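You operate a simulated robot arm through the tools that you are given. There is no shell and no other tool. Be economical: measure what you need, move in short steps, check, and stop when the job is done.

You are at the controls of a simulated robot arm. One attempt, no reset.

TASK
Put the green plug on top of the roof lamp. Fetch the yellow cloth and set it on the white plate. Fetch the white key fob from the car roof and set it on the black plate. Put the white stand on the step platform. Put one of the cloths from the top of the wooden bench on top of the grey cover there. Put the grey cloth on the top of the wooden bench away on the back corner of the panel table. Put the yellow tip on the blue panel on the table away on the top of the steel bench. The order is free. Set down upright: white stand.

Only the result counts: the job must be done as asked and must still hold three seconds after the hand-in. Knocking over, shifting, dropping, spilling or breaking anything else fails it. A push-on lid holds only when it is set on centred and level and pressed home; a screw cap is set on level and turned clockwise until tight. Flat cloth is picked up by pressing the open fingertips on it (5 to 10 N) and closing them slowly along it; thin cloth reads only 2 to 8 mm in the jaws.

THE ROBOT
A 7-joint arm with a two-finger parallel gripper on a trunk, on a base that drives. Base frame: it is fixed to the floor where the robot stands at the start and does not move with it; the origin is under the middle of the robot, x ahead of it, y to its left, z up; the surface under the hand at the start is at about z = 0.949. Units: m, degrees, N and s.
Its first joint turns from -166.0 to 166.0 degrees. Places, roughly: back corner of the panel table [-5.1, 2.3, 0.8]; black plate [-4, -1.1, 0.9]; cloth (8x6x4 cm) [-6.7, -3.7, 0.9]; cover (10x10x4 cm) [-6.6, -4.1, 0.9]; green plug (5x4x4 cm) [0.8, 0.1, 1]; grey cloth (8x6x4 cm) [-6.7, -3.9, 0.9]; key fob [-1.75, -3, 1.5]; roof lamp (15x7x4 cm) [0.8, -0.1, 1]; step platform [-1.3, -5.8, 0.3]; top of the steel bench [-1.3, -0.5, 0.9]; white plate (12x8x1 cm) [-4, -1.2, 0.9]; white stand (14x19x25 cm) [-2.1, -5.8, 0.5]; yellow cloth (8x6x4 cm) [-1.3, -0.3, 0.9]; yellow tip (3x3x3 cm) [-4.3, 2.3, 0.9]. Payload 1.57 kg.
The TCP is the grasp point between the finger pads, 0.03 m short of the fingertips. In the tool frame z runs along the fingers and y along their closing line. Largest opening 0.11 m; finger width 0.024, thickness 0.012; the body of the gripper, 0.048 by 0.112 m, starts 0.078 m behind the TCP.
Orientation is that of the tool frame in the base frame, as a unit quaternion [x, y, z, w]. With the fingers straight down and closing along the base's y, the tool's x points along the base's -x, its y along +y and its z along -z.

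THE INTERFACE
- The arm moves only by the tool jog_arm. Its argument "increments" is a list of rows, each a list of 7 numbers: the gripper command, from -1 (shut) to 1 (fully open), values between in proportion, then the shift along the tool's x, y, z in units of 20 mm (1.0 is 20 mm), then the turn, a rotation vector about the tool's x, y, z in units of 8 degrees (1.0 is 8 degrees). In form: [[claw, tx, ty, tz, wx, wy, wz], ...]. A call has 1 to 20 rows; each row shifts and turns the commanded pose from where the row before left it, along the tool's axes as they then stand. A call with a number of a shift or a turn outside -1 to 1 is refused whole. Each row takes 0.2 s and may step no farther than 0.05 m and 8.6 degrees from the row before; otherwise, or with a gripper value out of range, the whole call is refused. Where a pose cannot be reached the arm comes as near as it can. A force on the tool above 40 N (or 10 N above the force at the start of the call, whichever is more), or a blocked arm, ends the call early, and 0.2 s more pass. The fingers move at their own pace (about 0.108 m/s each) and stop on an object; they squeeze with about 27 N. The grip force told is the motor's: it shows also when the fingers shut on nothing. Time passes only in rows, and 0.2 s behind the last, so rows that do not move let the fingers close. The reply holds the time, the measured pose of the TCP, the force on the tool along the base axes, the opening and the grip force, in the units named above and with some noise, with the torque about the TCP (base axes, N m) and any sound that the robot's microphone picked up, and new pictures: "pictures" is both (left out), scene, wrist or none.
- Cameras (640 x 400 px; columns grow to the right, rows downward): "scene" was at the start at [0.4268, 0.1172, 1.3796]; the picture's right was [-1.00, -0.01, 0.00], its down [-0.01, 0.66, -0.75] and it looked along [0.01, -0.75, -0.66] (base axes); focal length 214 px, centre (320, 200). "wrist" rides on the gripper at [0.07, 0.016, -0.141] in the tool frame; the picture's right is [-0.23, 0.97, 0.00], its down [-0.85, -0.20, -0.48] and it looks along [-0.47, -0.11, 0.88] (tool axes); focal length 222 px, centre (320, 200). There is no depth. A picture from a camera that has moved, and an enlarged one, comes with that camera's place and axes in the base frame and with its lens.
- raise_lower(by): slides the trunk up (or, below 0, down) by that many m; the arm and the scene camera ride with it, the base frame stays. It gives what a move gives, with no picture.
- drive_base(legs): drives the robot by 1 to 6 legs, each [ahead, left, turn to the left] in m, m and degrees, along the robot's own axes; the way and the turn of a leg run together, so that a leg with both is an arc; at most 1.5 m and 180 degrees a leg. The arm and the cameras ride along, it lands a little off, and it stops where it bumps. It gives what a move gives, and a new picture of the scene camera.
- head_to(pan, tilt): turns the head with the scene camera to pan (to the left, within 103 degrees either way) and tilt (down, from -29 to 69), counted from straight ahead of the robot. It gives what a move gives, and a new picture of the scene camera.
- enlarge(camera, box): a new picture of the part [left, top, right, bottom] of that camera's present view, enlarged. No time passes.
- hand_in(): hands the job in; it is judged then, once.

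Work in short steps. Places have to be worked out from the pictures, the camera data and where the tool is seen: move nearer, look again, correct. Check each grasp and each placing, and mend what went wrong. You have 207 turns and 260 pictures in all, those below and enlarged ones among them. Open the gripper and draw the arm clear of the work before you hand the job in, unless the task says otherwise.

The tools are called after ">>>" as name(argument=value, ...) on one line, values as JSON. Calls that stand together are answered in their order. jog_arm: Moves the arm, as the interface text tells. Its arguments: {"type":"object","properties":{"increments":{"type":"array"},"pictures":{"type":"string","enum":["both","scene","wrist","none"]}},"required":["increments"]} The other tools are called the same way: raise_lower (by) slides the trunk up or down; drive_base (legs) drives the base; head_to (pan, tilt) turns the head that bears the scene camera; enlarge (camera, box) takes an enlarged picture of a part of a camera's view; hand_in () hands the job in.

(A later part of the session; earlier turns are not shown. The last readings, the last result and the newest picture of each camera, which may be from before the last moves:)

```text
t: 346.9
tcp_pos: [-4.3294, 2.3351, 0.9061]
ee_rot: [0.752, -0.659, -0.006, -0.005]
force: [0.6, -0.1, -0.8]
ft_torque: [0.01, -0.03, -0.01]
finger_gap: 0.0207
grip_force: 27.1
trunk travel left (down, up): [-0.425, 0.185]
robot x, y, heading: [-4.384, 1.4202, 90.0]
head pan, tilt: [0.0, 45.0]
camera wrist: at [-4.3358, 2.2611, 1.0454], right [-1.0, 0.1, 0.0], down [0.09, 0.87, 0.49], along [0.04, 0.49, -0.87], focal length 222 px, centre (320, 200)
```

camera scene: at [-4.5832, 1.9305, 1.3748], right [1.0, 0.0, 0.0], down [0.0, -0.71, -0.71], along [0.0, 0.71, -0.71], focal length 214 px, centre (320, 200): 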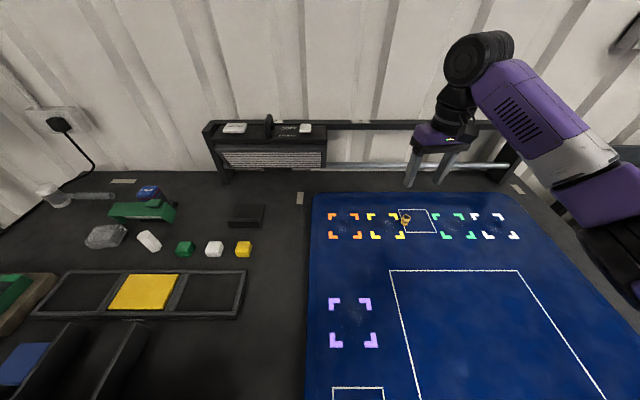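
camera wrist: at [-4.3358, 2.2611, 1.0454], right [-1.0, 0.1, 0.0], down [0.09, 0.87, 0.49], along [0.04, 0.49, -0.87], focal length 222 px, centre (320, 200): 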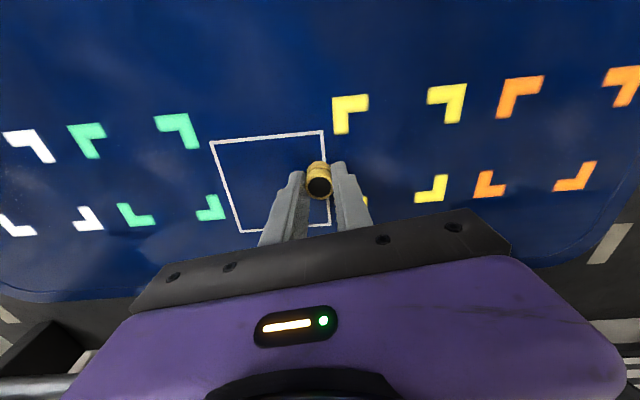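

>>> jog_arm(increments=[[-1, 0, 0, -0.5, 0, 0, 0], [-1, 0, 0, -1, 0, 0, 0], [-1, 0, 0, -1, 0, 0, 0], [-1, 0, 0, -1, 0, 0, 0], [-1, 0.3, 0, -1, 0, 0, 0], [-1, 0.5, 0, -1, 0, 0, 0], [-1, 0.5, 0, -1, 0, 0, 0], [-1, 0.5, 0, -1, 0, 0, 0], [-1, 0.5, 0, -1, 0, 0, 0], [-1, 0.5, 0, -1, 0, 0, 0], [-1, 0.5, 0, -1, 0, 0, 0], [-1, 0.5, 0, -1, 0, 0, 0], [-1, 0.5, 0, -1, 0, 0, 0], [-1, 0.5, 0, -1, 0, 0, 0], [-1, 0.5, 0, -1, 0, 0, 0], [-1, 0.5, 0, -1, 0, 0, 0], [-1, 0.5, 0, -1, 0, 0, 0]])

```text
t: 350.5
tcp_pos: [-4.3121, 2.2068, 1.2343]
ee_rot: [0.753, -0.658, -0.007, -0.004]
force: [-0.5, 0.2, 0.5]
ft_torque: [0.03, -0.01, 0.03]
finger_gap: 0.0206
grip_force: 27.6
trunk travel left (down, up): [-0.425, 0.185]
robot x, y, heading: [-4.3828, 1.4225, 89.8]
head pan, tilt: [0.0, 45.0]
camera scene: at [-4.5834, 1.9306, 1.3746], right [1.0, 0.0, 0.0], down [0.0, -0.71, -0.71], along [0.0, 0.71, -0.71], focal length 214 px, centre (320, 200)
camera wrist: at [-4.3181, 2.1322, 1.3734], right [-1.0, 0.1, 0.0], down [0.09, 0.87, 0.49], along [0.04, 0.49, -0.87], focal length 222 px, centre (320, 200)
```

scene: 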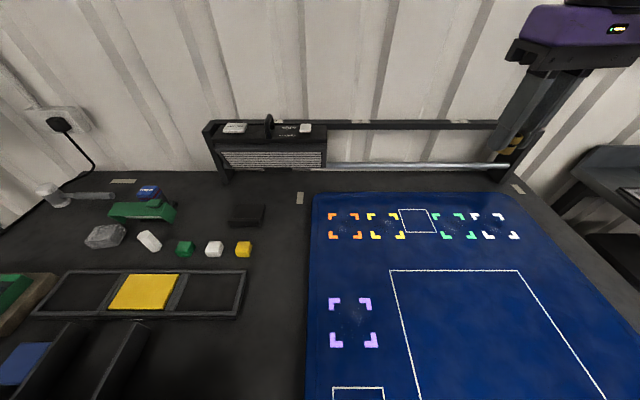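
wrist: 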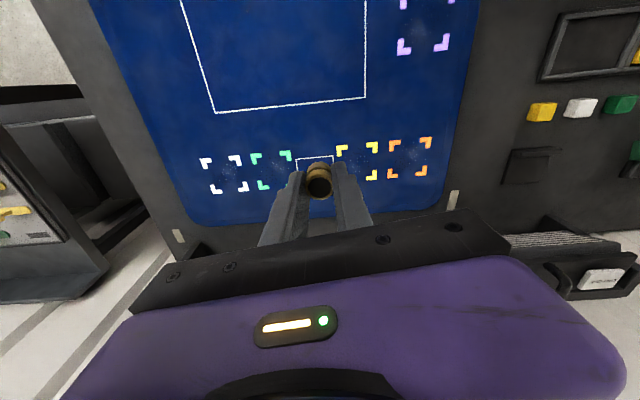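

Tip held. Back off, and drive east to the steel bench's north side.

>>> drive_base(legs=[[-0.8, 0, 0], [0, 0, -90], [1.45, 0, 0], [1.45, 0, 0], [0.2, 0, 0]])

>>> drive_base(legs=[[0, 0, -90]])

```text
t: 373.3
tcp_pos: [-0.4902, 0.6585, 1.2341]
ee_rot: [-0.076, 0.997, 0.001, 0.007]
force: [0.2, -0.4, -0.4]
ft_torque: [-0.01, -0.02, 0.01]
finger_gap: 0.0207
grip_force: 27.1
trunk travel left (down, up): [-0.425, 0.185]
robot x, y, heading: [-1.2796, 0.7136, 0.9]
head pan, tilt: [0.0, 45.0]
camera scene: at [-0.7737, 0.9234, 1.3748], right [0.02, -1.0, 0.0], down [-0.71, -0.01, -0.71], along [0.71, 0.01, -0.71], focal length 214 px, centre (320, 200)
```

scene: 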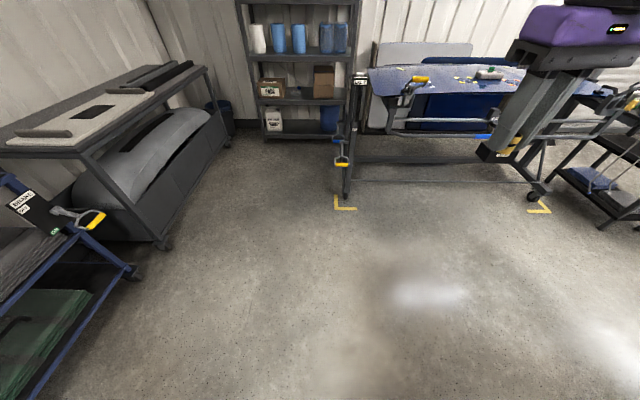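

```text
t: 377.5
tcp_pos: [-1.3335, -0.0736, 1.2343]
ee_rot: [0.652, 0.759, -0.005, 0.006]
force: [0.3, -0.1, -0.3]
ft_torque: [-0.02, 0.02, -0.01]
finger_gap: 0.0208
grip_force: 27.2
trunk travel left (down, up): [-0.425, 0.185]
robot x, y, heading: [-1.275, 0.7077, -89.1]
head pan, tilt: [0.0, 45.0]
camera scene: at [-1.0683, 0.2088, 1.3747], right [-1.0, -0.02, 0.0], down [-0.01, 0.71, -0.71], along [0.01, -0.71, -0.71], focal length 214 px, centre (320, 200)
```

scene: 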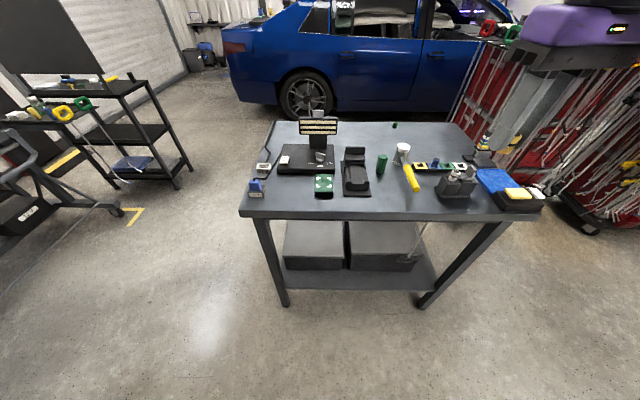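

>>> drive_base(legs=[[0.22, 0, -1]])

```text
t: 379.2
tcp_pos: [-1.3438, -0.297, 1.235]
ee_rot: [0.659, 0.752, -0.004, 0.007]
force: [0.7, -0.8, -0.1]
ft_torque: [0.0, 0.03, 0.0]
finger_gap: 0.0208
grip_force: 27.1
trunk travel left (down, up): [-0.425, 0.185]
robot x, y, heading: [-1.2751, 0.492, -89.9]
head pan, tilt: [0.0, 45.0]
camera scene: at [-1.0747, -0.0178, 1.3748], right [-1.0, 0.0, 0.0], down [0.0, 0.71, -0.71], along [0.0, -0.71, -0.71], focal length 214 px, centre (320, 200)
```

scene: 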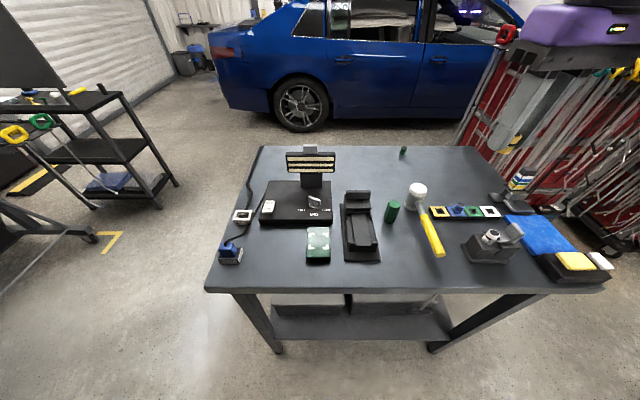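

Bring the tip over the vacated free spot (-1.275, -0.29), down to z≈0.955.

>>> jog_arm(increments=[[-1, 0, 0.86, 0.9, 0, 0, 0], [-1, 0, 0.86, 0.9, 0, 0, 0], [-1, 0, 0.86, 0.9, 0, 0, 0], [-1, 0, 0.86, 0.9, 0, 0, 0], [-1, 0, 0, 0.95, 0, 0, 0], [-1, 0, 0, 0.95, 0, 0, 0], [-1, 0, 0, 0.95, 0, 0, 0], [-1, 0, 0, 0.95, 0, 0, 0], [-1, 0, 0, 0.95, 0, 0, 0], [-1, 0, 0, 0.95, 0, 0, 0], [-1, 0, 0, 0.95, 0, 0, 0], [-1, 0, 0, 0.95, 0, 0, 0], [-1, 0, 0, 0.95, 0, 0, 0], [-1, 0, 0, 0.95, 0, 0, 0], [-1, 0, 0, 0.9, 0, 0, 0]])

```text
t: 382.4
tcp_pos: [-1.2728, -0.292, 0.9545]
ee_rot: [0.658, 0.753, -0.005, 0.006]
force: [0.3, -0.2, -0.3]
ft_torque: [0.0, 0.01, 0.02]
finger_gap: 0.0207
grip_force: 26.8
trunk travel left (down, up): [-0.425, 0.185]
robot x, y, heading: [-1.2734, 0.4863, -89.8]
head pan, tilt: [0.0, 45.0]
camera scene: at [-1.0747, -0.0178, 1.3748], right [-1.0, 0.0, 0.0], down [0.0, 0.71, -0.71], along [0.0, -0.71, -0.71], focal length 214 px, centre (320, 200)
camera wrist: at [-1.2669, -0.2196, 1.0933], right [1.0, -0.09, 0.0], down [-0.08, -0.87, 0.49], along [-0.04, -0.49, -0.87], focal length 222 px, centre (320, 200)
```

scene: 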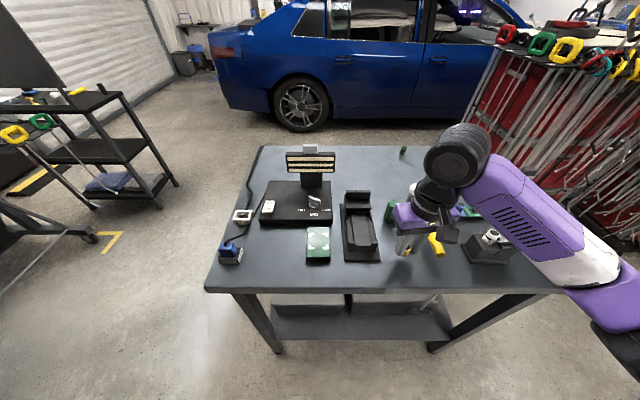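
wrist: 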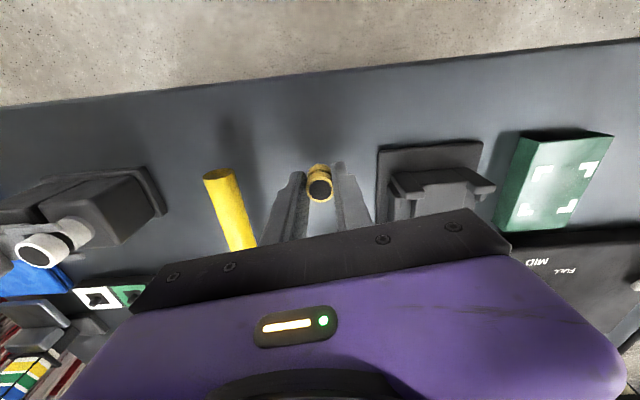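

>>> jog_arm(increments=[[-1, 0, 0, 0.4, 0, 0, 0], [-1, 0, 0, 0.3, 0, 0, 0]], pictures="none")

>>> jog_arm(increments=[[-1, 0, 0, 0.15, 0, 0, 0]], pictures="none")

>>> jog_arm(increments=[[-1, 0, 0, 0.15, 0, 0, 0]], pictures="none")

>>> jog_arm(increments=[[-1, 0, 0, 0.1, 0, 0, 0]], pictures="none")

```text
t: 383.0
tcp_pos: [-1.2744, -0.2917, 0.9402]
ee_rot: [0.658, 0.753, -0.005, 0.006]
force: [-0.3, 0.9, -0.6]
ft_torque: [-0.01, -0.01, -0.01]
finger_gap: 0.0207
grip_force: 27.0
trunk travel left (down, up): [-0.425, 0.185]
robot x, y, heading: [-1.2742, 0.4857, -90.1]
head pan, tilt: [0.0, 45.0]
```

```text
t: 383.4
tcp_pos: [-1.2743, -0.2913, 0.9375]
ee_rot: [0.659, 0.752, -0.005, 0.006]
force: [0.0, -0.2, 0.1]
ft_torque: [0.0, 0.02, -0.01]
finger_gap: 0.0203
grip_force: 26.9
trunk travel left (down, up): [-0.425, 0.185]
robot x, y, heading: [-1.2755, 0.4915, -90.1]
head pan, tilt: [0.0, 45.0]
```

```text
t: 383.8
tcp_pos: [-1.2746, -0.2922, 0.9334]
ee_rot: [0.658, 0.753, -0.006, 0.006]
force: [0.9, 0.4, 0.6]
ft_torque: [0.0, -0.05, 0.0]
finger_gap: 0.0205
grip_force: 26.7
trunk travel left (down, up): [-0.425, 0.185]
robot x, y, heading: [-1.2746, 0.4926, -89.8]
head pan, tilt: [0.0, 45.0]
```

```text
t: 384.2
tcp_pos: [-1.2746, -0.2916, 0.9345]
ee_rot: [0.658, 0.753, -0.006, 0.007]
force: [2.0, 2.5, 17.9]
ft_torque: [0.1, -0.09, -0.02]
finger_gap: 0.0204
grip_force: 26.7
trunk travel left (down, up): [-0.425, 0.185]
robot x, y, heading: [-1.2755, 0.4877, -89.7]
head pan, tilt: [0.0, 45.0]
```

Contact. Release gently and rise.

>>> jog_arm(increments=[[-1, 0, 0, -0.06, 0, 0, 0], [-0.5, 0, 0, 0, 0, 0, 0], [-0.1, 0, 0, 0, 0, 0, 0], [-0.1, 0, 0, 0, 0, 0, 0], [-0.1, 0, 0, -0.5, 0, 0, 0], [-0.1, 0, 0, -1, 0, 0, 0], [-0.1, 0, 0, -1, 0, 0, 0], [-0.1, 0, 0, -1, 0, 0, 0], [-0.1, 0, 0, -1, 0, 0, 0], [-0.1, 0, 0, -1, 0, 0, 0], [-0.1, 0, 0, -1, 0, 0, 0], [-0.1, 0, 0, -1, 0, 0, 0]])

```text
t: 386.8
tcp_pos: [-1.276, -0.2892, 1.0839]
ee_rot: [0.658, 0.753, -0.005, 0.006]
force: [-0.3, 0.0, 0.4]
ft_torque: [-0.01, -0.02, 0.03]
finger_gap: 0.0496
grip_force: 0.0
trunk travel left (down, up): [-0.425, 0.185]
robot x, y, heading: [-1.2751, 0.4882, -89.9]
head pan, tilt: [0.0, 45.0]
camera scene: at [-1.0747, -0.018, 1.3746], right [-1.0, 0.0, 0.0], down [0.0, 0.71, -0.71], along [0.0, -0.71, -0.71], focal length 214 px, centre (320, 200)
camera wrist: at [-1.2689, -0.217, 1.2236], right [1.0, -0.09, 0.0], down [-0.08, -0.87, 0.49], along [-0.04, -0.49, -0.87], focal length 222 px, centre (320, 200)
```

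scene: 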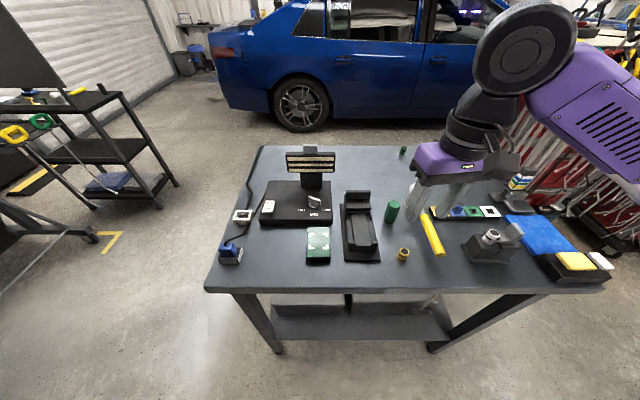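
wrist: 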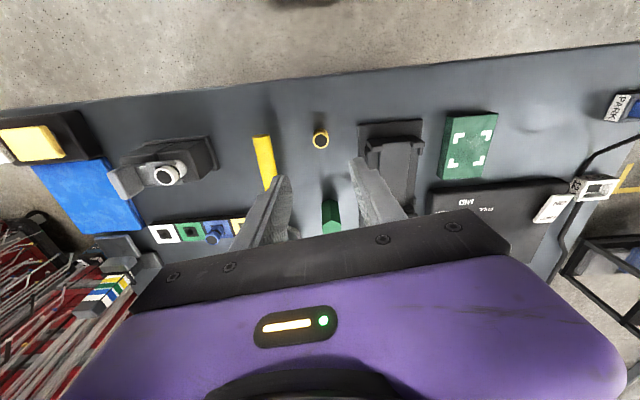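

The tip stands on the steel bench. Now the white stand; raise the arm, back off and go east of the bench, then look south.

>>> jog_arm(increments=[[-0.1, 0.3, 0, -1, 0, 0, 0], [-0.1, 0.3, 0, -1, 0, 0, 0], [-0.1, 0.3, 0, -1, 0, 0, 0], [-0.1, 0.3, 0, -1, 0, 0, 0], [-0.1, 0.3, 0, -1, 0, 0, 0], [-0.1, 0.3, 0, -1, 0, 0, 0], [-0.1, 0.3, 0, -1, 0, 0, 0], [-0.1, 0.3, 0, -1, 0, 0, 0], [-0.1, 0.3, 0, -1, 0, 0, 0], [-0.1, 0.3, 0, -1, 0, 0, 0], [-0.1, 0.3, 0, -1, 0, 0, 0], [-0.1, 0.3, 0, -1, 0, 0, 0]], pictures="none")

>>> drive_base(legs=[[-0.25, 0, 0], [0, 0, 90], [0.97, 0, 0], [0, 0, -90]])

>>> head_to(pan=5, tilt=30)

```text
t: 389.4
tcp_pos: [-1.2856, -0.2162, 1.3211]
ee_rot: [0.658, 0.753, -0.005, 0.005]
force: [0.8, -1.5, 0.1]
ft_torque: [0.03, 0.03, 0.01]
finger_gap: 0.0494
grip_force: 0.0
trunk travel left (down, up): [-0.425, 0.185]
robot x, y, heading: [-1.2763, 0.4896, -90.2]
head pan, tilt: [0.0, 45.0]
```

```text
t: 403.4
tcp_pos: [-0.3359, 0.0423, 1.3208]
ee_rot: [0.65, 0.76, -0.006, 0.007]
force: [-0.3, -0.1, -0.5]
ft_torque: [-0.02, 0.0, -0.04]
finger_gap: 0.0496
grip_force: 0.0
trunk travel left (down, up): [-0.425, 0.185]
robot x, y, heading: [-0.3391, 0.7481, -88.9]
head pan, tilt: [0.0, 45.0]
camera scene: at [-0.1289, 0.2433, 1.3747], right [-1.0, -0.02, 0.0], down [-0.01, 0.71, -0.71], along [0.01, -0.71, -0.71], focal length 214 px, centre (320, 200)
```

scene: 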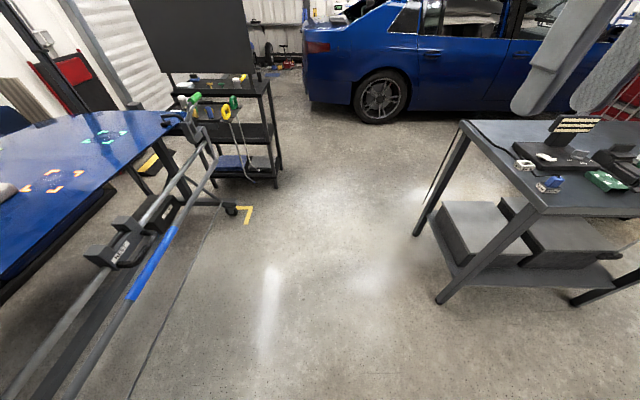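

```text
t: 404.2
tcp_pos: [-0.3353, 0.0419, 1.3213]
ee_rot: [0.651, 0.759, -0.005, 0.006]
force: [-0.4, -1.1, 0.0]
ft_torque: [0.01, 0.01, -0.01]
finger_gap: 0.0498
grip_force: 0.0
trunk travel left (down, up): [-0.425, 0.185]
robot x, y, heading: [-0.3365, 0.746, -88.6]
head pan, tilt: [5.0, 30.0]
camera scene: at [-0.1209, 0.2347, 1.3973], right [-0.99, -0.11, 0.0], down [-0.05, 0.5, -0.87], along [0.09, -0.86, -0.5], focal length 214 px, centre (320, 200)
```

scene: 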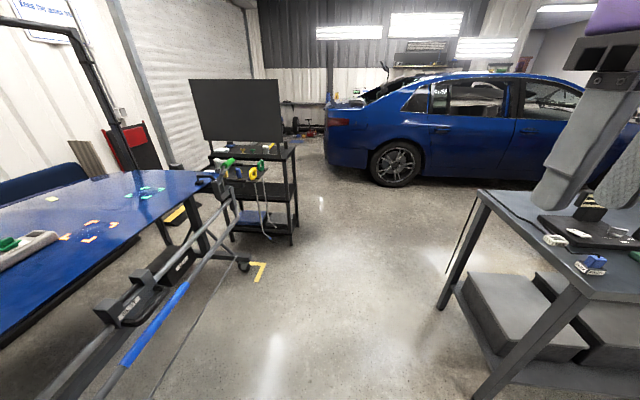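

Clear path: south at x≈-0.2, then east behind the car.

>>> drive_base(legs=[[1.4, 0.06, -1.4], [1.4, 0.06, 0], [0, 0, 90]])

>>> head_to(pan=-40, tilt=25)

```text
t: 421.6
tcp_pos: [0.4479, -2.0961, 1.3213]
ee_rot: [-0.055, 0.998, 0.001, 0.008]
force: [1.0, 0.6, -0.1]
ft_torque: [-0.03, 0.0, 0.02]
finger_gap: 0.0497
grip_force: 0.1
trunk travel left (down, up): [-0.425, 0.185]
robot x, y, heading: [-0.2538, -2.0663, -1.3]
head pan, tilt: [5.0, 30.0]
camera scene: at [0.2639, -1.8697, 1.3973], right [0.06, -1.0, 0.0], down [-0.5, -0.03, -0.87], along [0.86, 0.06, -0.5], focal length 214 px, centre (320, 200)
```

scene: 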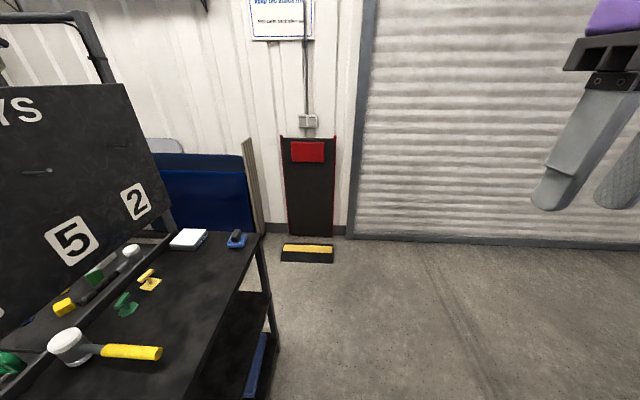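

```text
t: 422.7
tcp_pos: [0.4476, -2.094, 1.3202]
ee_rot: [-0.055, 0.998, 0.001, 0.008]
force: [-0.2, 0.2, 0.3]
ft_torque: [0.01, -0.05, 0.0]
finger_gap: 0.0496
grip_force: 0.0
trunk travel left (down, up): [-0.425, 0.185]
robot x, y, heading: [-0.2568, -2.0671, -1.4]
head pan, tilt: [-40.0, 25.0]
camera scene: at [0.2429, -1.9363, 1.4053], right [-0.66, -0.75, 0.0], down [-0.32, 0.28, -0.91], along [0.68, -0.6, -0.42], focal length 214 px, centre (320, 200)
```

scene: 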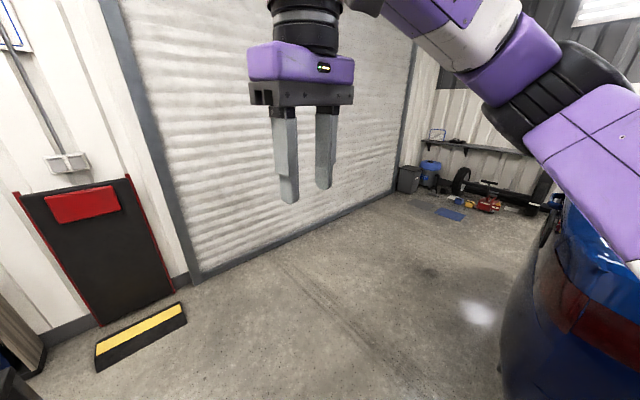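

>>> drive_base(legs=[[0.6, -0.04, 0], [0.6, 0, 0], [0, 0, -88.7]])

>>> head_to(pan=-10, tilt=20)

```text
t: 432.9
tcp_pos: [0.9492, -2.8359, 1.3209]
ee_rot: [0.649, 0.761, -0.005, 0.006]
force: [-0.4, 0.1, -0.1]
ft_torque: [0.01, 0.0, -0.02]
finger_gap: 0.0493
grip_force: 0.1
trunk travel left (down, up): [-0.425, 0.185]
robot x, y, heading: [0.9473, -2.1335, -88.4]
head pan, tilt: [-40.0, 25.0]
camera scene: at [1.0962, -2.6239, 1.4053], right [-0.78, 0.62, 0.0], down [0.26, 0.33, -0.91], along [-0.56, -0.71, -0.42], focal length 214 px, centre (320, 200)
```

scene: 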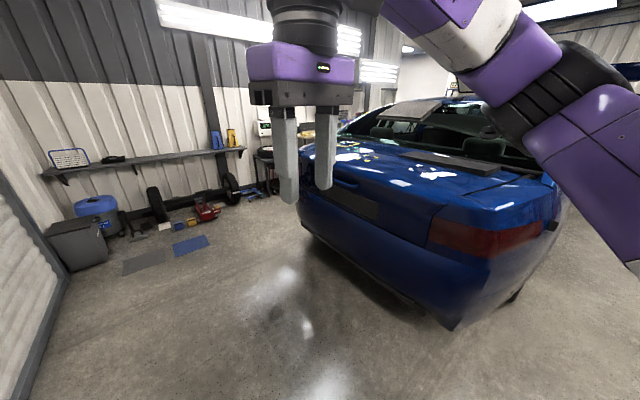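

```text
t: 433.8
tcp_pos: [0.9491, -2.8356, 1.3214]
ee_rot: [0.648, 0.761, -0.005, 0.007]
force: [0.5, 0.9, -0.6]
ft_torque: [0.02, 0.02, 0.02]
finger_gap: 0.0496
grip_force: 0.2
trunk travel left (down, up): [-0.425, 0.185]
robot x, y, heading: [0.9441, -2.1329, -88.5]
head pan, tilt: [-10.0, 20.0]
camera scene: at [1.1398, -2.6439, 1.4134], right [-0.99, 0.15, 0.0], down [0.05, 0.34, -0.94], along [-0.14, -0.93, -0.34], focal length 214 px, centre (320, 200)
```

scene: 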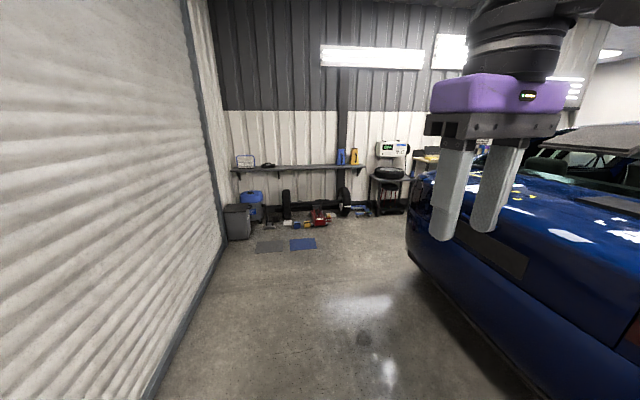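

>>> drive_base(legs=[[1.1, -0.03, -1.5], [1.05, -0.3, 0], [0, 0, -90]])

>>> head_to(pan=20, tilt=30)

```text
t: 448.5
tcp_pos: [-0.0581, -4.297, 1.323]
ee_rot: [0.997, 0.08, -0.008, 0.001]
force: [-0.4, -0.5, -0.8]
ft_torque: [-0.03, 0.01, 0.0]
finger_gap: 0.0495
grip_force: 0.0
trunk travel left (down, up): [-0.425, 0.185]
robot x, y, heading: [0.647, -4.289, -178.2]
head pan, tilt: [-10.0, 20.0]
camera scene: at [0.1323, -4.4872, 1.4134], right [0.15, 0.99, 0.0], down [0.34, -0.05, -0.94], along [-0.93, 0.14, -0.34], focal length 214 px, centre (320, 200)
```

scene: 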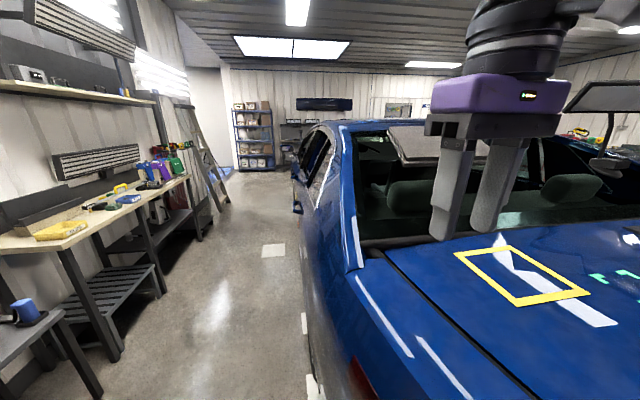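

```text
t: 449.4
tcp_pos: [-0.058, -4.2982, 1.3213]
ee_rot: [0.997, 0.081, -0.008, 0.001]
force: [0.4, 0.0, 0.2]
ft_torque: [0.03, 0.02, -0.02]
finger_gap: 0.0495
grip_force: 0.1
trunk travel left (down, up): [-0.425, 0.185]
robot x, y, heading: [0.6477, -4.2875, -178.4]
head pan, tilt: [20.0, 30.0]
camera scene: at [0.1402, -4.5341, 1.3974], right [-0.37, 0.93, 0.0], down [0.47, 0.18, -0.87], along [-0.81, -0.32, -0.5], focal length 214 px, centre (320, 200)
```

scene: 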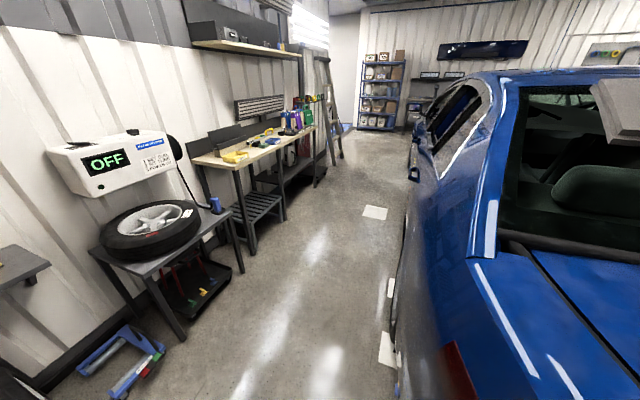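

The step platform (slatted) is near (-1.22, -5.78) under/at the wall bench. I move to the lane y≈-5.0 and go west.

>>> drive_base(legs=[[0.14, 0.7, -1.6], [1.2, 0, 0]])

>>> head_to(pan=45, tilt=35)

```text
t: 452.7
tcp_pos: [-0.17, -4.8955, 1.3206]
ee_rot: [0.997, 0.082, -0.008, 0.001]
force: [0.5, 0.3, 0.3]
ft_torque: [0.07, 0.02, 0.0]
finger_gap: 0.0492
grip_force: 0.0
trunk travel left (down, up): [-0.425, 0.185]
robot x, y, heading: [0.5319, -4.8852, -178.5]
head pan, tilt: [20.0, 30.0]
stopped in leg 1: the robot was blocked; the commanded pose is now the measured one
camera scene: at [0.0289, -5.1318, 1.3974], right [-0.37, 0.93, 0.0], down [0.46, 0.19, -0.87], along [-0.8, -0.32, -0.5], focal length 214 px, centre (320, 200)
```

scene: 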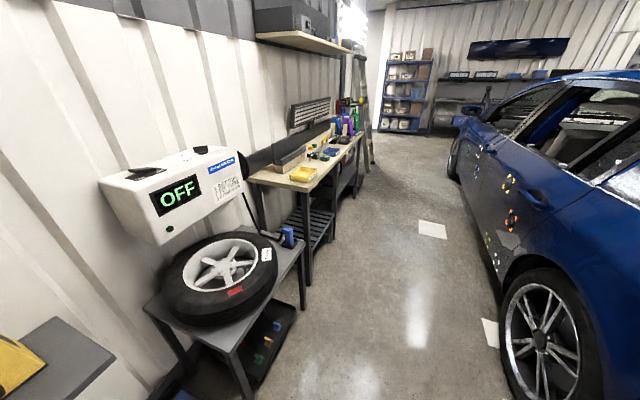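

```text
t: 453.6
tcp_pos: [-0.17, -4.8966, 1.321]
ee_rot: [0.997, 0.082, -0.008, 0.001]
force: [0.1, -0.1, 0.2]
ft_torque: [0.02, 0.01, 0.0]
finger_gap: 0.0496
grip_force: 0.2
trunk travel left (down, up): [-0.425, 0.185]
robot x, y, heading: [0.5343, -4.8892, -178.3]
head pan, tilt: [45.0, 35.0]
camera scene: at [0.0524, -5.1625, 1.3896], right [-0.73, 0.69, 0.0], down [0.39, 0.42, -0.82], along [-0.56, -0.6, -0.57], focal length 214 px, centre (320, 200)
```

scene: 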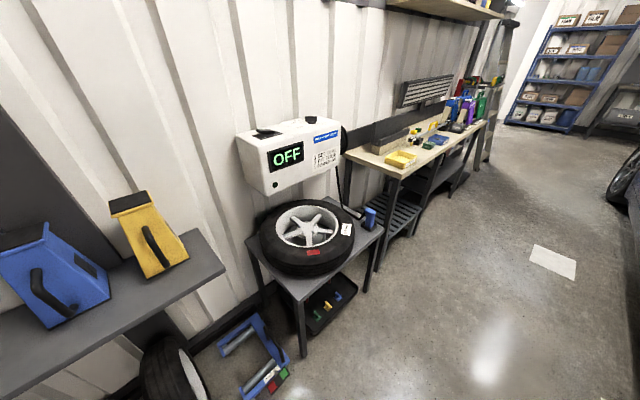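

Bumped lightly on the south side at y=-4.885; I ease away 2 cm and go west.

>>> drive_base(legs=[[0, -0.02, 0], [0.7, 0, 0], [0.75, 0, 0], [0.8, 0, -1.7]])

>>> head_to(pan=70, tilt=40)

```text
t: 465.3
tcp_pos: [-2.4011, -4.9105, 1.3208]
ee_rot: [0.998, 0.066, -0.007, 0.0]
force: [0.1, -0.1, 0.9]
ft_torque: [0.01, -0.01, -0.04]
finger_gap: 0.0495
grip_force: 0.1
trunk travel left (down, up): [-0.425, 0.185]
robot x, y, heading: [-1.6991, -4.9255, 180.0]
head pan, tilt: [45.0, 35.0]
camera scene: at [-2.1886, -5.1839, 1.3896], right [-0.71, 0.71, 0.0], down [0.41, 0.41, -0.82], along [-0.58, -0.58, -0.57], focal length 214 px, centre (320, 200)
```

scene: 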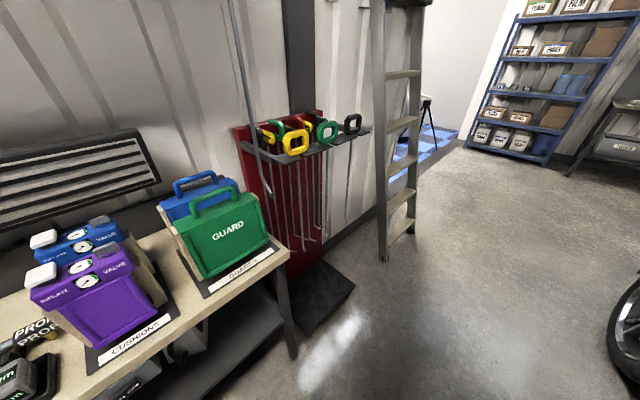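

```text
t: 466.2
tcp_pos: [-2.4021, -4.9103, 1.3218]
ee_rot: [0.998, 0.066, -0.008, 0.001]
force: [0.7, 0.0, 0.7]
ft_torque: [0.01, 0.03, -0.01]
finger_gap: 0.0495
grip_force: 0.1
trunk travel left (down, up): [-0.425, 0.185]
robot x, y, heading: [-1.6983, -4.9224, 179.5]
head pan, tilt: [70.0, 40.0]
camera scene: at [-2.1555, -5.2015, 1.382], right [-0.94, 0.34, 0.0], down [0.22, 0.6, -0.77], along [-0.26, -0.72, -0.64], focal length 214 px, centre (320, 200)
```

scene: 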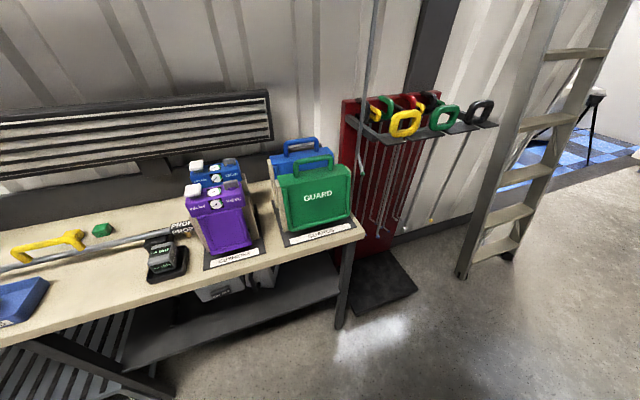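

The stand is on the under-bench shelf. Lower the trunk to see beneath the bench top.

>>> raise_lower(by=-0.42)

>>> head_to(pan=95, tilt=30)

```text
refused: -0.42 is not a number from -0.4 to 0.4
```

```text
t: 467.1
tcp_pos: [-2.4019, -4.9101, 1.3212]
ee_rot: [0.998, 0.066, -0.008, 0.0]
force: [-0.4, 0.0, 0.5]
ft_torque: [0.02, 0.0, 0.04]
finger_gap: 0.0493
grip_force: 0.1
trunk travel left (down, up): [-0.425, 0.185]
robot x, y, heading: [-1.6997, -4.9224, 179.8]
head pan, tilt: [95.0, 30.0]
camera scene: at [-2.1186, -5.2118, 1.3973], right [-1.0, -0.09, 0.0], down [-0.04, 0.5, -0.87], along [0.07, -0.86, -0.5], focal length 214 px, centre (320, 200)
```

scene: 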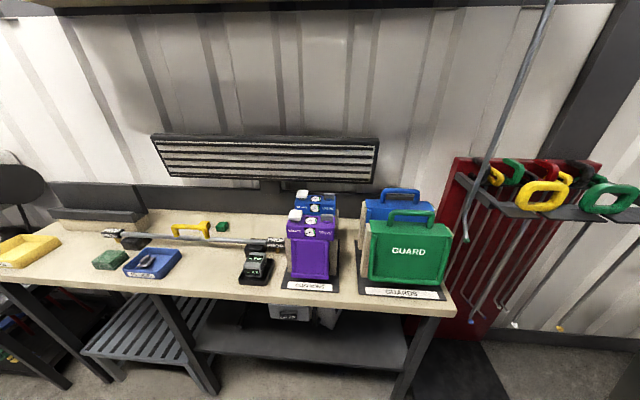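

>>> raise_lower(by=-0.4)

>>> head_to(pan=95, tilt=30)

```text
t: 470.9
tcp_pos: [-2.4027, -4.9091, 0.9223]
ee_rot: [0.998, 0.067, -0.008, 0.0]
force: [0.1, -0.3, -0.8]
ft_torque: [0.01, 0.04, 0.01]
finger_gap: 0.0498
grip_force: 0.1
trunk travel left (down, up): [-0.025, 0.585]
robot x, y, heading: [-1.6969, -4.9212, 180.0]
head pan, tilt: [95.0, 30.0]
```

```text
t: 471.5
tcp_pos: [-2.401, -4.9094, 0.922]
ee_rot: [0.998, 0.066, -0.007, 0.0]
force: [-0.6, -0.8, 0.3]
ft_torque: [0.03, 0.04, 0.0]
finger_gap: 0.0496
grip_force: 0.2
trunk travel left (down, up): [-0.025, 0.585]
robot x, y, heading: [-1.6977, -4.9187, 179.9]
head pan, tilt: [95.0, 30.0]
camera scene: at [-2.1185, -5.2118, 0.9973], right [-1.0, -0.09, 0.0], down [-0.04, 0.5, -0.87], along [0.07, -0.86, -0.5], focal length 214 px, centre (320, 200)
```

scene: 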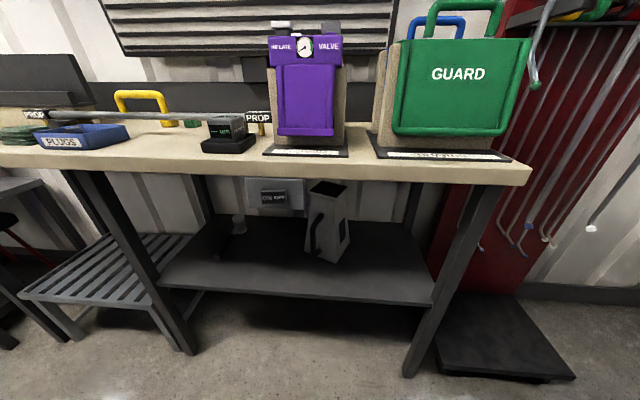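

>>> enlarge(camera="scene", box=[230, 165, 430, 290])

>>> enlarge(camera="scene", box=[0, 170, 210, 360])

```text
3.20 times, centred on (330, 228) of scene
camera zoom: at [-2.1185, -5.2118, 0.9973], right [-1.0, -0.09, 0.0], down [-0.04, 0.5, -0.87], along [0.07, -0.86, -0.5], focal length 686 px, centre (288, 112)
```

zoom: 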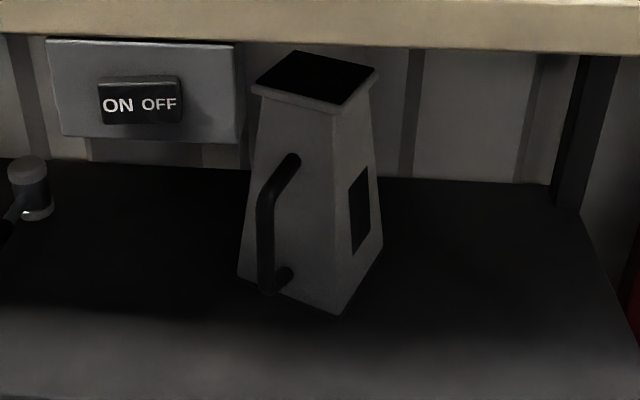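

```text
2.11 times, centred on (105, 265) of scene
camera zoom: at [-2.1185, -5.2118, 0.9973], right [-1.0, -0.09, 0.0], down [-0.04, 0.5, -0.87], along [0.07, -0.86, -0.5], focal length 452 px, centre (773, 63)
```

zoom: 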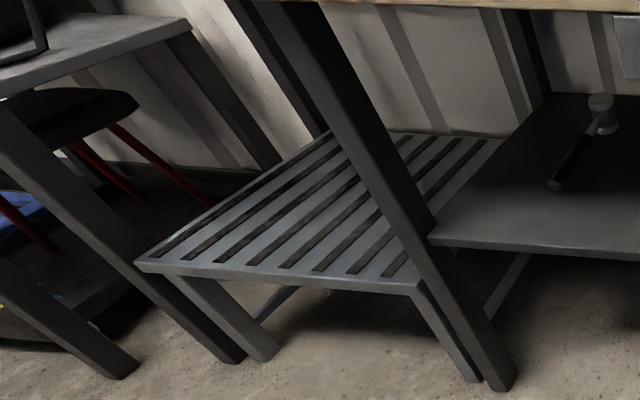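

The stand is a tapered white body with a vertical handle facing us at ≈(-2.05, -5.75, 0.545), on the lower shelf (z≈0.42); the platform (z≈0.3) is in the next bay east. I need a horizontal tool, so in the free lane I extend and pitch the gripper forward 90°.

>>> jog_arm(increments=[[0.2, -1, 0, 0, 0, 0, 0], [0.2, -1, 0, 0, 0, 0, 0], [0.2, -1, 0, 0, 0, 0, 0], [0.2, -1, 0, 0, 0, 0, 0], [0.2, -1, 0, 0, 0, 0, 0], [0.2, -1, 0, 0, 0, 0, 0], [0.2, -1, 0, 0, 0, 0, 0], [0.2, 0, 0, 0, 0, -0.95, 0], [0.2, 0, 0, 0, 0, -0.95, 0], [0.2, 0, 0, 0, 0, -0.95, 0], [0.2, 0, 0, 0, 0, -0.95, 0], [0.2, 0, 0, 0, 0, -0.95, 0], [0.2, 0, 0, 0, 0, -0.95, 0], [0.2, 0, 0, 0, 0, -0.95, 0], [0.2, 0, 0, 0, 0, -0.95, 0], [0.2, 0, 0, 0, 0, -0.95, 0], [0.2, 0, 0, 0, 0, -0.95, 0], [0.2, 0, 0, 0, 0, -0.95, 0], [0.2, 0, 0, 0, 0, -0.8, 0]])

```text
t: 475.5
tcp_pos: [-2.5412, -4.9285, 0.9248]
ee_rot: [-0.699, -0.047, 0.712, -0.048]
force: [0.0, 0.1, 0.2]
ft_torque: [-0.03, 0.01, 0.02]
finger_gap: 0.0662
grip_force: 0.1
trunk travel left (down, up): [-0.025, 0.585]
robot x, y, heading: [-1.6991, -4.9248, 179.9]
head pan, tilt: [95.0, 30.0]
camera scene: at [-2.1186, -5.2117, 0.9974], right [-1.0, -0.09, 0.0], down [-0.04, 0.5, -0.87], along [0.07, -0.86, -0.5], focal length 214 px, centre (320, 200)
camera wrist: at [-2.3998, -4.9265, 0.8504], right [0.13, -0.96, 0.23], down [0.46, 0.26, 0.85], along [-0.88, -0.01, 0.48], focal length 222 px, centre (320, 200)
```

scene: 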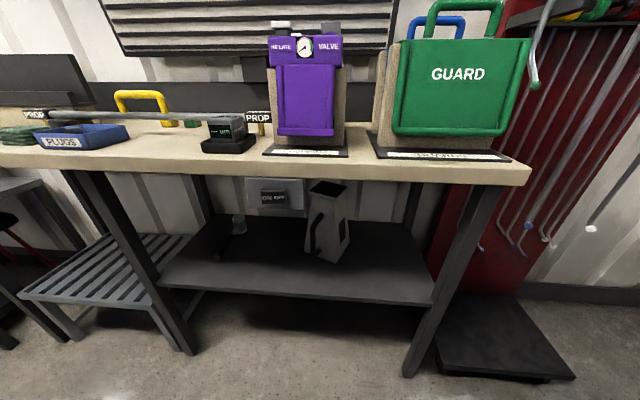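
wrist: 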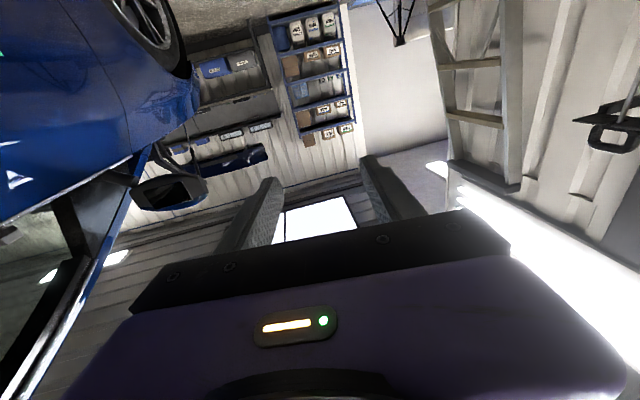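

The pitch works. Lower the horizontal tool to handle height in the free lane.

>>> jog_arm(increments=[[0.2, 1, 0, 0, 0, 0, 0], [0.2, 1, 0, 0, 0, 0, 0], [0.2, 1, 0, 0, 0, 0, 0], [0.2, 1, 0, 0, 0, 0, 0], [0.2, 1, 0, 0, 0, 0, 0], [0.2, 1, 0, 0, 0, 0, 0], [0.2, 1, 0, 0, 0, 0, 0], [0.2, 1, 0, 0, 0, 0, 0], [0.2, 1, 0, 0, 0, 0, 0], [0.2, 1, 0, 0, 0, 0, 0], [0.2, 1, 0, 0, 0, 0, 0], [0.2, 1, 0, 0, 0, 0, 0], [0.2, 1, 0, 0, 0, 0, 0], [0.2, 1, 0, 0, 0, 0, 0], [0.2, 1, 0, 0, 0, 0, 0], [0.2, 1, 0, 0, 0, 0, 0], [0.2, 1, 0, 0, 0, 0, 0], [0.2, 1, 0, 0, 0, 0, 0]], pictures="none")

```text
t: 479.3
tcp_pos: [-2.5471, -4.9309, 0.5632]
ee_rot: [-0.7, -0.046, 0.711, -0.047]
force: [0.3, -0.5, -0.2]
ft_torque: [-0.01, -0.02, -0.01]
finger_gap: 0.0662
grip_force: 0.0
trunk travel left (down, up): [-0.025, 0.585]
robot x, y, heading: [-1.7002, -4.9253, 179.7]
head pan, tilt: [95.0, 30.0]
```

Shift the base east 0.35 m, move the hand south and yaw it 45° toward the handle direction.

>>> drive_base(legs=[[-0.35, 0, 0]])

>>> jog_arm(increments=[[0.2, 0, 1, 0, 0, 0, 0], [0.2, 0, 1, 0, 0, 0, 0], [0.2, 0, 1, 0, 0, 0, 0], [0.2, 0, 1, 0, 0, 0, 0], [0.2, 0, 1, 0, 0, 0, 0], [0.2, 0, 1, 0, 0, 0, 0], [0.2, 0, 1, 0, 0, 0, 0], [0.2, 0, 1, 0, 0, 0, 0], [0.2, 0, 1, 0, 0, 0, 0], [0.2, 0, 1, 0, 0, 0, 0], [0.2, 0, 1, 0, 0, 0, 0], [0.2, 0, 1, 0, 0, 0, 0], [0.2, 0, 1, 0, 0, 0, 0], [0.2, 0, 0, 0, -0.948, 0, 0], [0.2, 0, 0, 0, -0.948, 0, 0], [0.2, 0, 0, 0, -0.948, 0, 0], [0.2, 0, 0, 0, -0.948, 0, 0], [0.2, 0, 0, 0, -0.948, 0, 0], [0.2, 0, 0, 0, -0.948, 0, 0]])

```text
t: 481.6
tcp_pos: [-2.1959, -4.9265, 0.5638]
ee_rot: [-0.7, -0.043, 0.711, -0.044]
force: [-0.9, 0.1, 0.2]
ft_torque: [0.01, 0.03, -0.03]
finger_gap: 0.066
grip_force: 0.0
trunk travel left (down, up): [-0.025, 0.585]
robot x, y, heading: [-1.3486, -4.9218, 179.4]
head pan, tilt: [95.0, 30.0]
camera scene: at [-1.7687, -5.2105, 0.9973], right [-1.0, -0.08, 0.0], down [-0.04, 0.5, -0.87], along [0.07, -0.86, -0.5], focal length 214 px, centre (320, 200)
```

scene: 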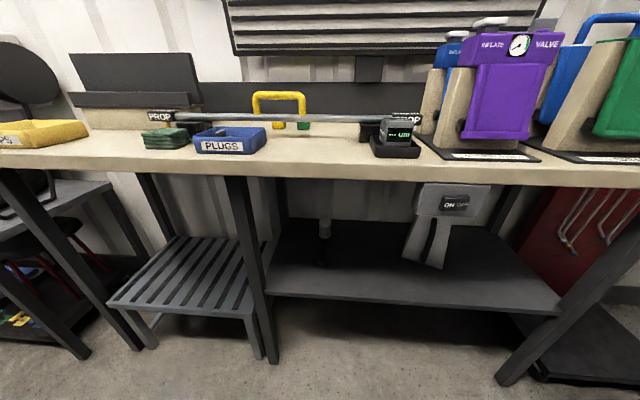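

```text
t: 485.6
tcp_pos: [-2.1623, -5.1847, 0.5641]
ee_rot: [-0.628, -0.316, 0.639, -0.312]
force: [0.9, -0.8, -0.1]
ft_torque: [0.0, 0.02, 0.0]
finger_gap: 0.0662
grip_force: 0.1
trunk travel left (down, up): [-0.025, 0.585]
robot x, y, heading: [-1.341, -4.9266, 179.6]
head pan, tilt: [95.0, 30.0]
camera scene: at [-1.7687, -5.2106, 0.9973], right [-1.0, -0.08, 0.0], down [-0.04, 0.5, -0.87], along [0.07, -0.86, -0.5], focal length 214 px, centre (320, 200)
camera wrist: at [-2.0654, -5.0825, 0.4911], right [0.78, -0.59, 0.21], down [0.14, 0.5, 0.85], along [-0.61, -0.63, 0.48], focal length 222 px, centre (320, 200)
```

scene: 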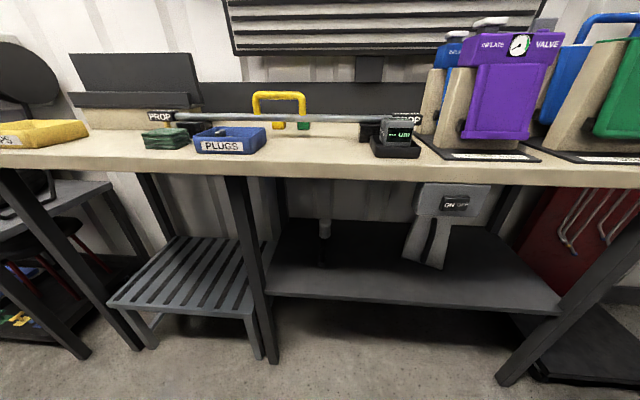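
wrist: 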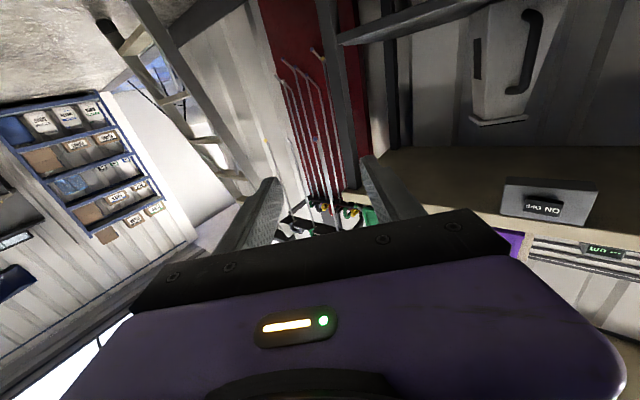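

>>> enlarge(camera="scene", box=[380, 170, 520, 285])

>>> enlarge(camera="wrist", box=[430, 0, 640, 140])

```text
3.48 times, centred on (450, 228) of scene
camera zoom: at [-1.7687, -5.2106, 0.9973], right [-1.0, -0.08, 0.0], down [-0.04, 0.5, -0.87], along [0.07, -0.86, -0.5], focal length 746 px, centre (-132, 104)
```

zoom: 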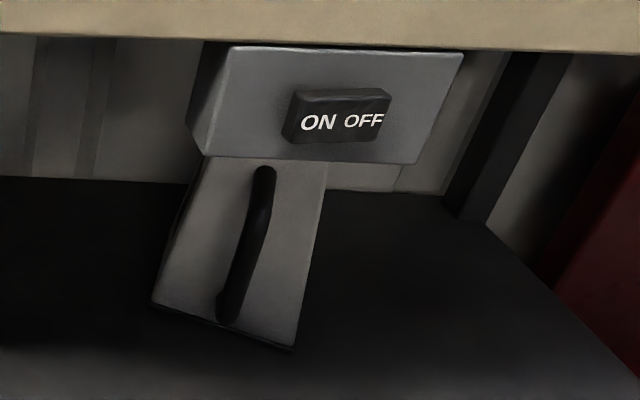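

```text
2.86 times, centred on (535, 70) of wrist
camera zoom: at [-2.0654, -5.0825, 0.4911], right [0.78, -0.59, 0.21], down [0.14, 0.5, 0.85], along [-0.61, -0.63, 0.48], focal length 635 px, centre (-294, 571)
```

zoom: 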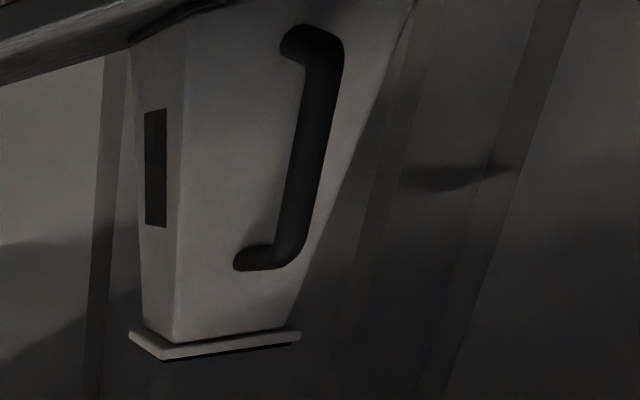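

Two-view fix: handle bar ≈(-2.051, -5.72), z 0.48–0.60. Move to a pre-grasp point 0.15 m short of it.

>>> jog_arm(increments=[[0.2, 0.02, 1, 0.52, 0, 0, 0], [0.2, 0.02, 1, 0.52, 0, 0, 0], [0.2, 0.02, 1, 0.52, 0, 0, 0], [0.2, 0.02, 1, 0.52, 0, 0, 0], [0.2, 0.02, 1, 0.52, 0, 0, 0], [0.2, 0.02, 1, 0.52, 0, 0, 0], [0.2, 0.02, 1, 0.52, 0, 0, 0], [0.2, 0.02, 1, 0.52, 0, 0, 0], [0.2, 0.02, 1, 0.52, 0, 0, 0], [0.2, 0.02, 1, 0.52, 0, 0, 0], [0.2, 0.02, 1, 0.52, 0, 0, 0], [0.2, 0.02, 1, 0.52, 0, 0, 0], [0.2, 0.02, 1, 0.52, 0, 0, 0], [0.2, 0.02, 1, 0.52, 0, 0, 0], [0.2, 0.02, 1, 0.52, 0, 0, 0], [0.2, 0.02, 1, 0.52, 0, 0, 0], [0.2, 0.02, 1, 0.52, 0, 0, 0], [0.2, 0.02, 1, 0.52, 0, 0, 0], [0.2, 0.02, 1, 0.52, 0, 0, 0], [0.2, 0.02, 1, 0.52, 0, 0, 0]])

```text
t: 489.8
tcp_pos: [-1.9715, -5.5903, 0.5547]
ee_rot: [-0.628, -0.316, 0.639, -0.312]
force: [-0.2, -0.1, -0.1]
ft_torque: [0.01, 0.03, 0.01]
finger_gap: 0.0659
grip_force: 0.0
trunk travel left (down, up): [-0.025, 0.585]
robot x, y, heading: [-1.3477, -4.9273, 179.6]
head pan, tilt: [95.0, 30.0]
camera scene: at [-1.7688, -5.2105, 0.9973], right [-1.0, -0.08, 0.0], down [-0.04, 0.5, -0.87], along [0.07, -0.86, -0.5], focal length 214 px, centre (320, 200)
camera wrist: at [-1.8736, -5.4888, 0.4814], right [0.78, -0.59, 0.22], down [0.14, 0.5, 0.85], along [-0.61, -0.63, 0.48], focal length 222 px, centre (320, 200)
```

scene: 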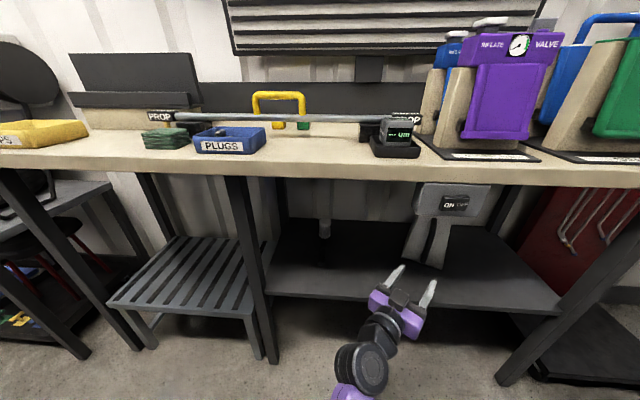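
wrist: 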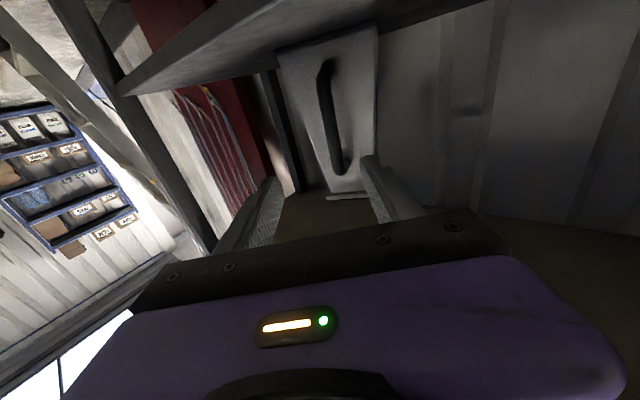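

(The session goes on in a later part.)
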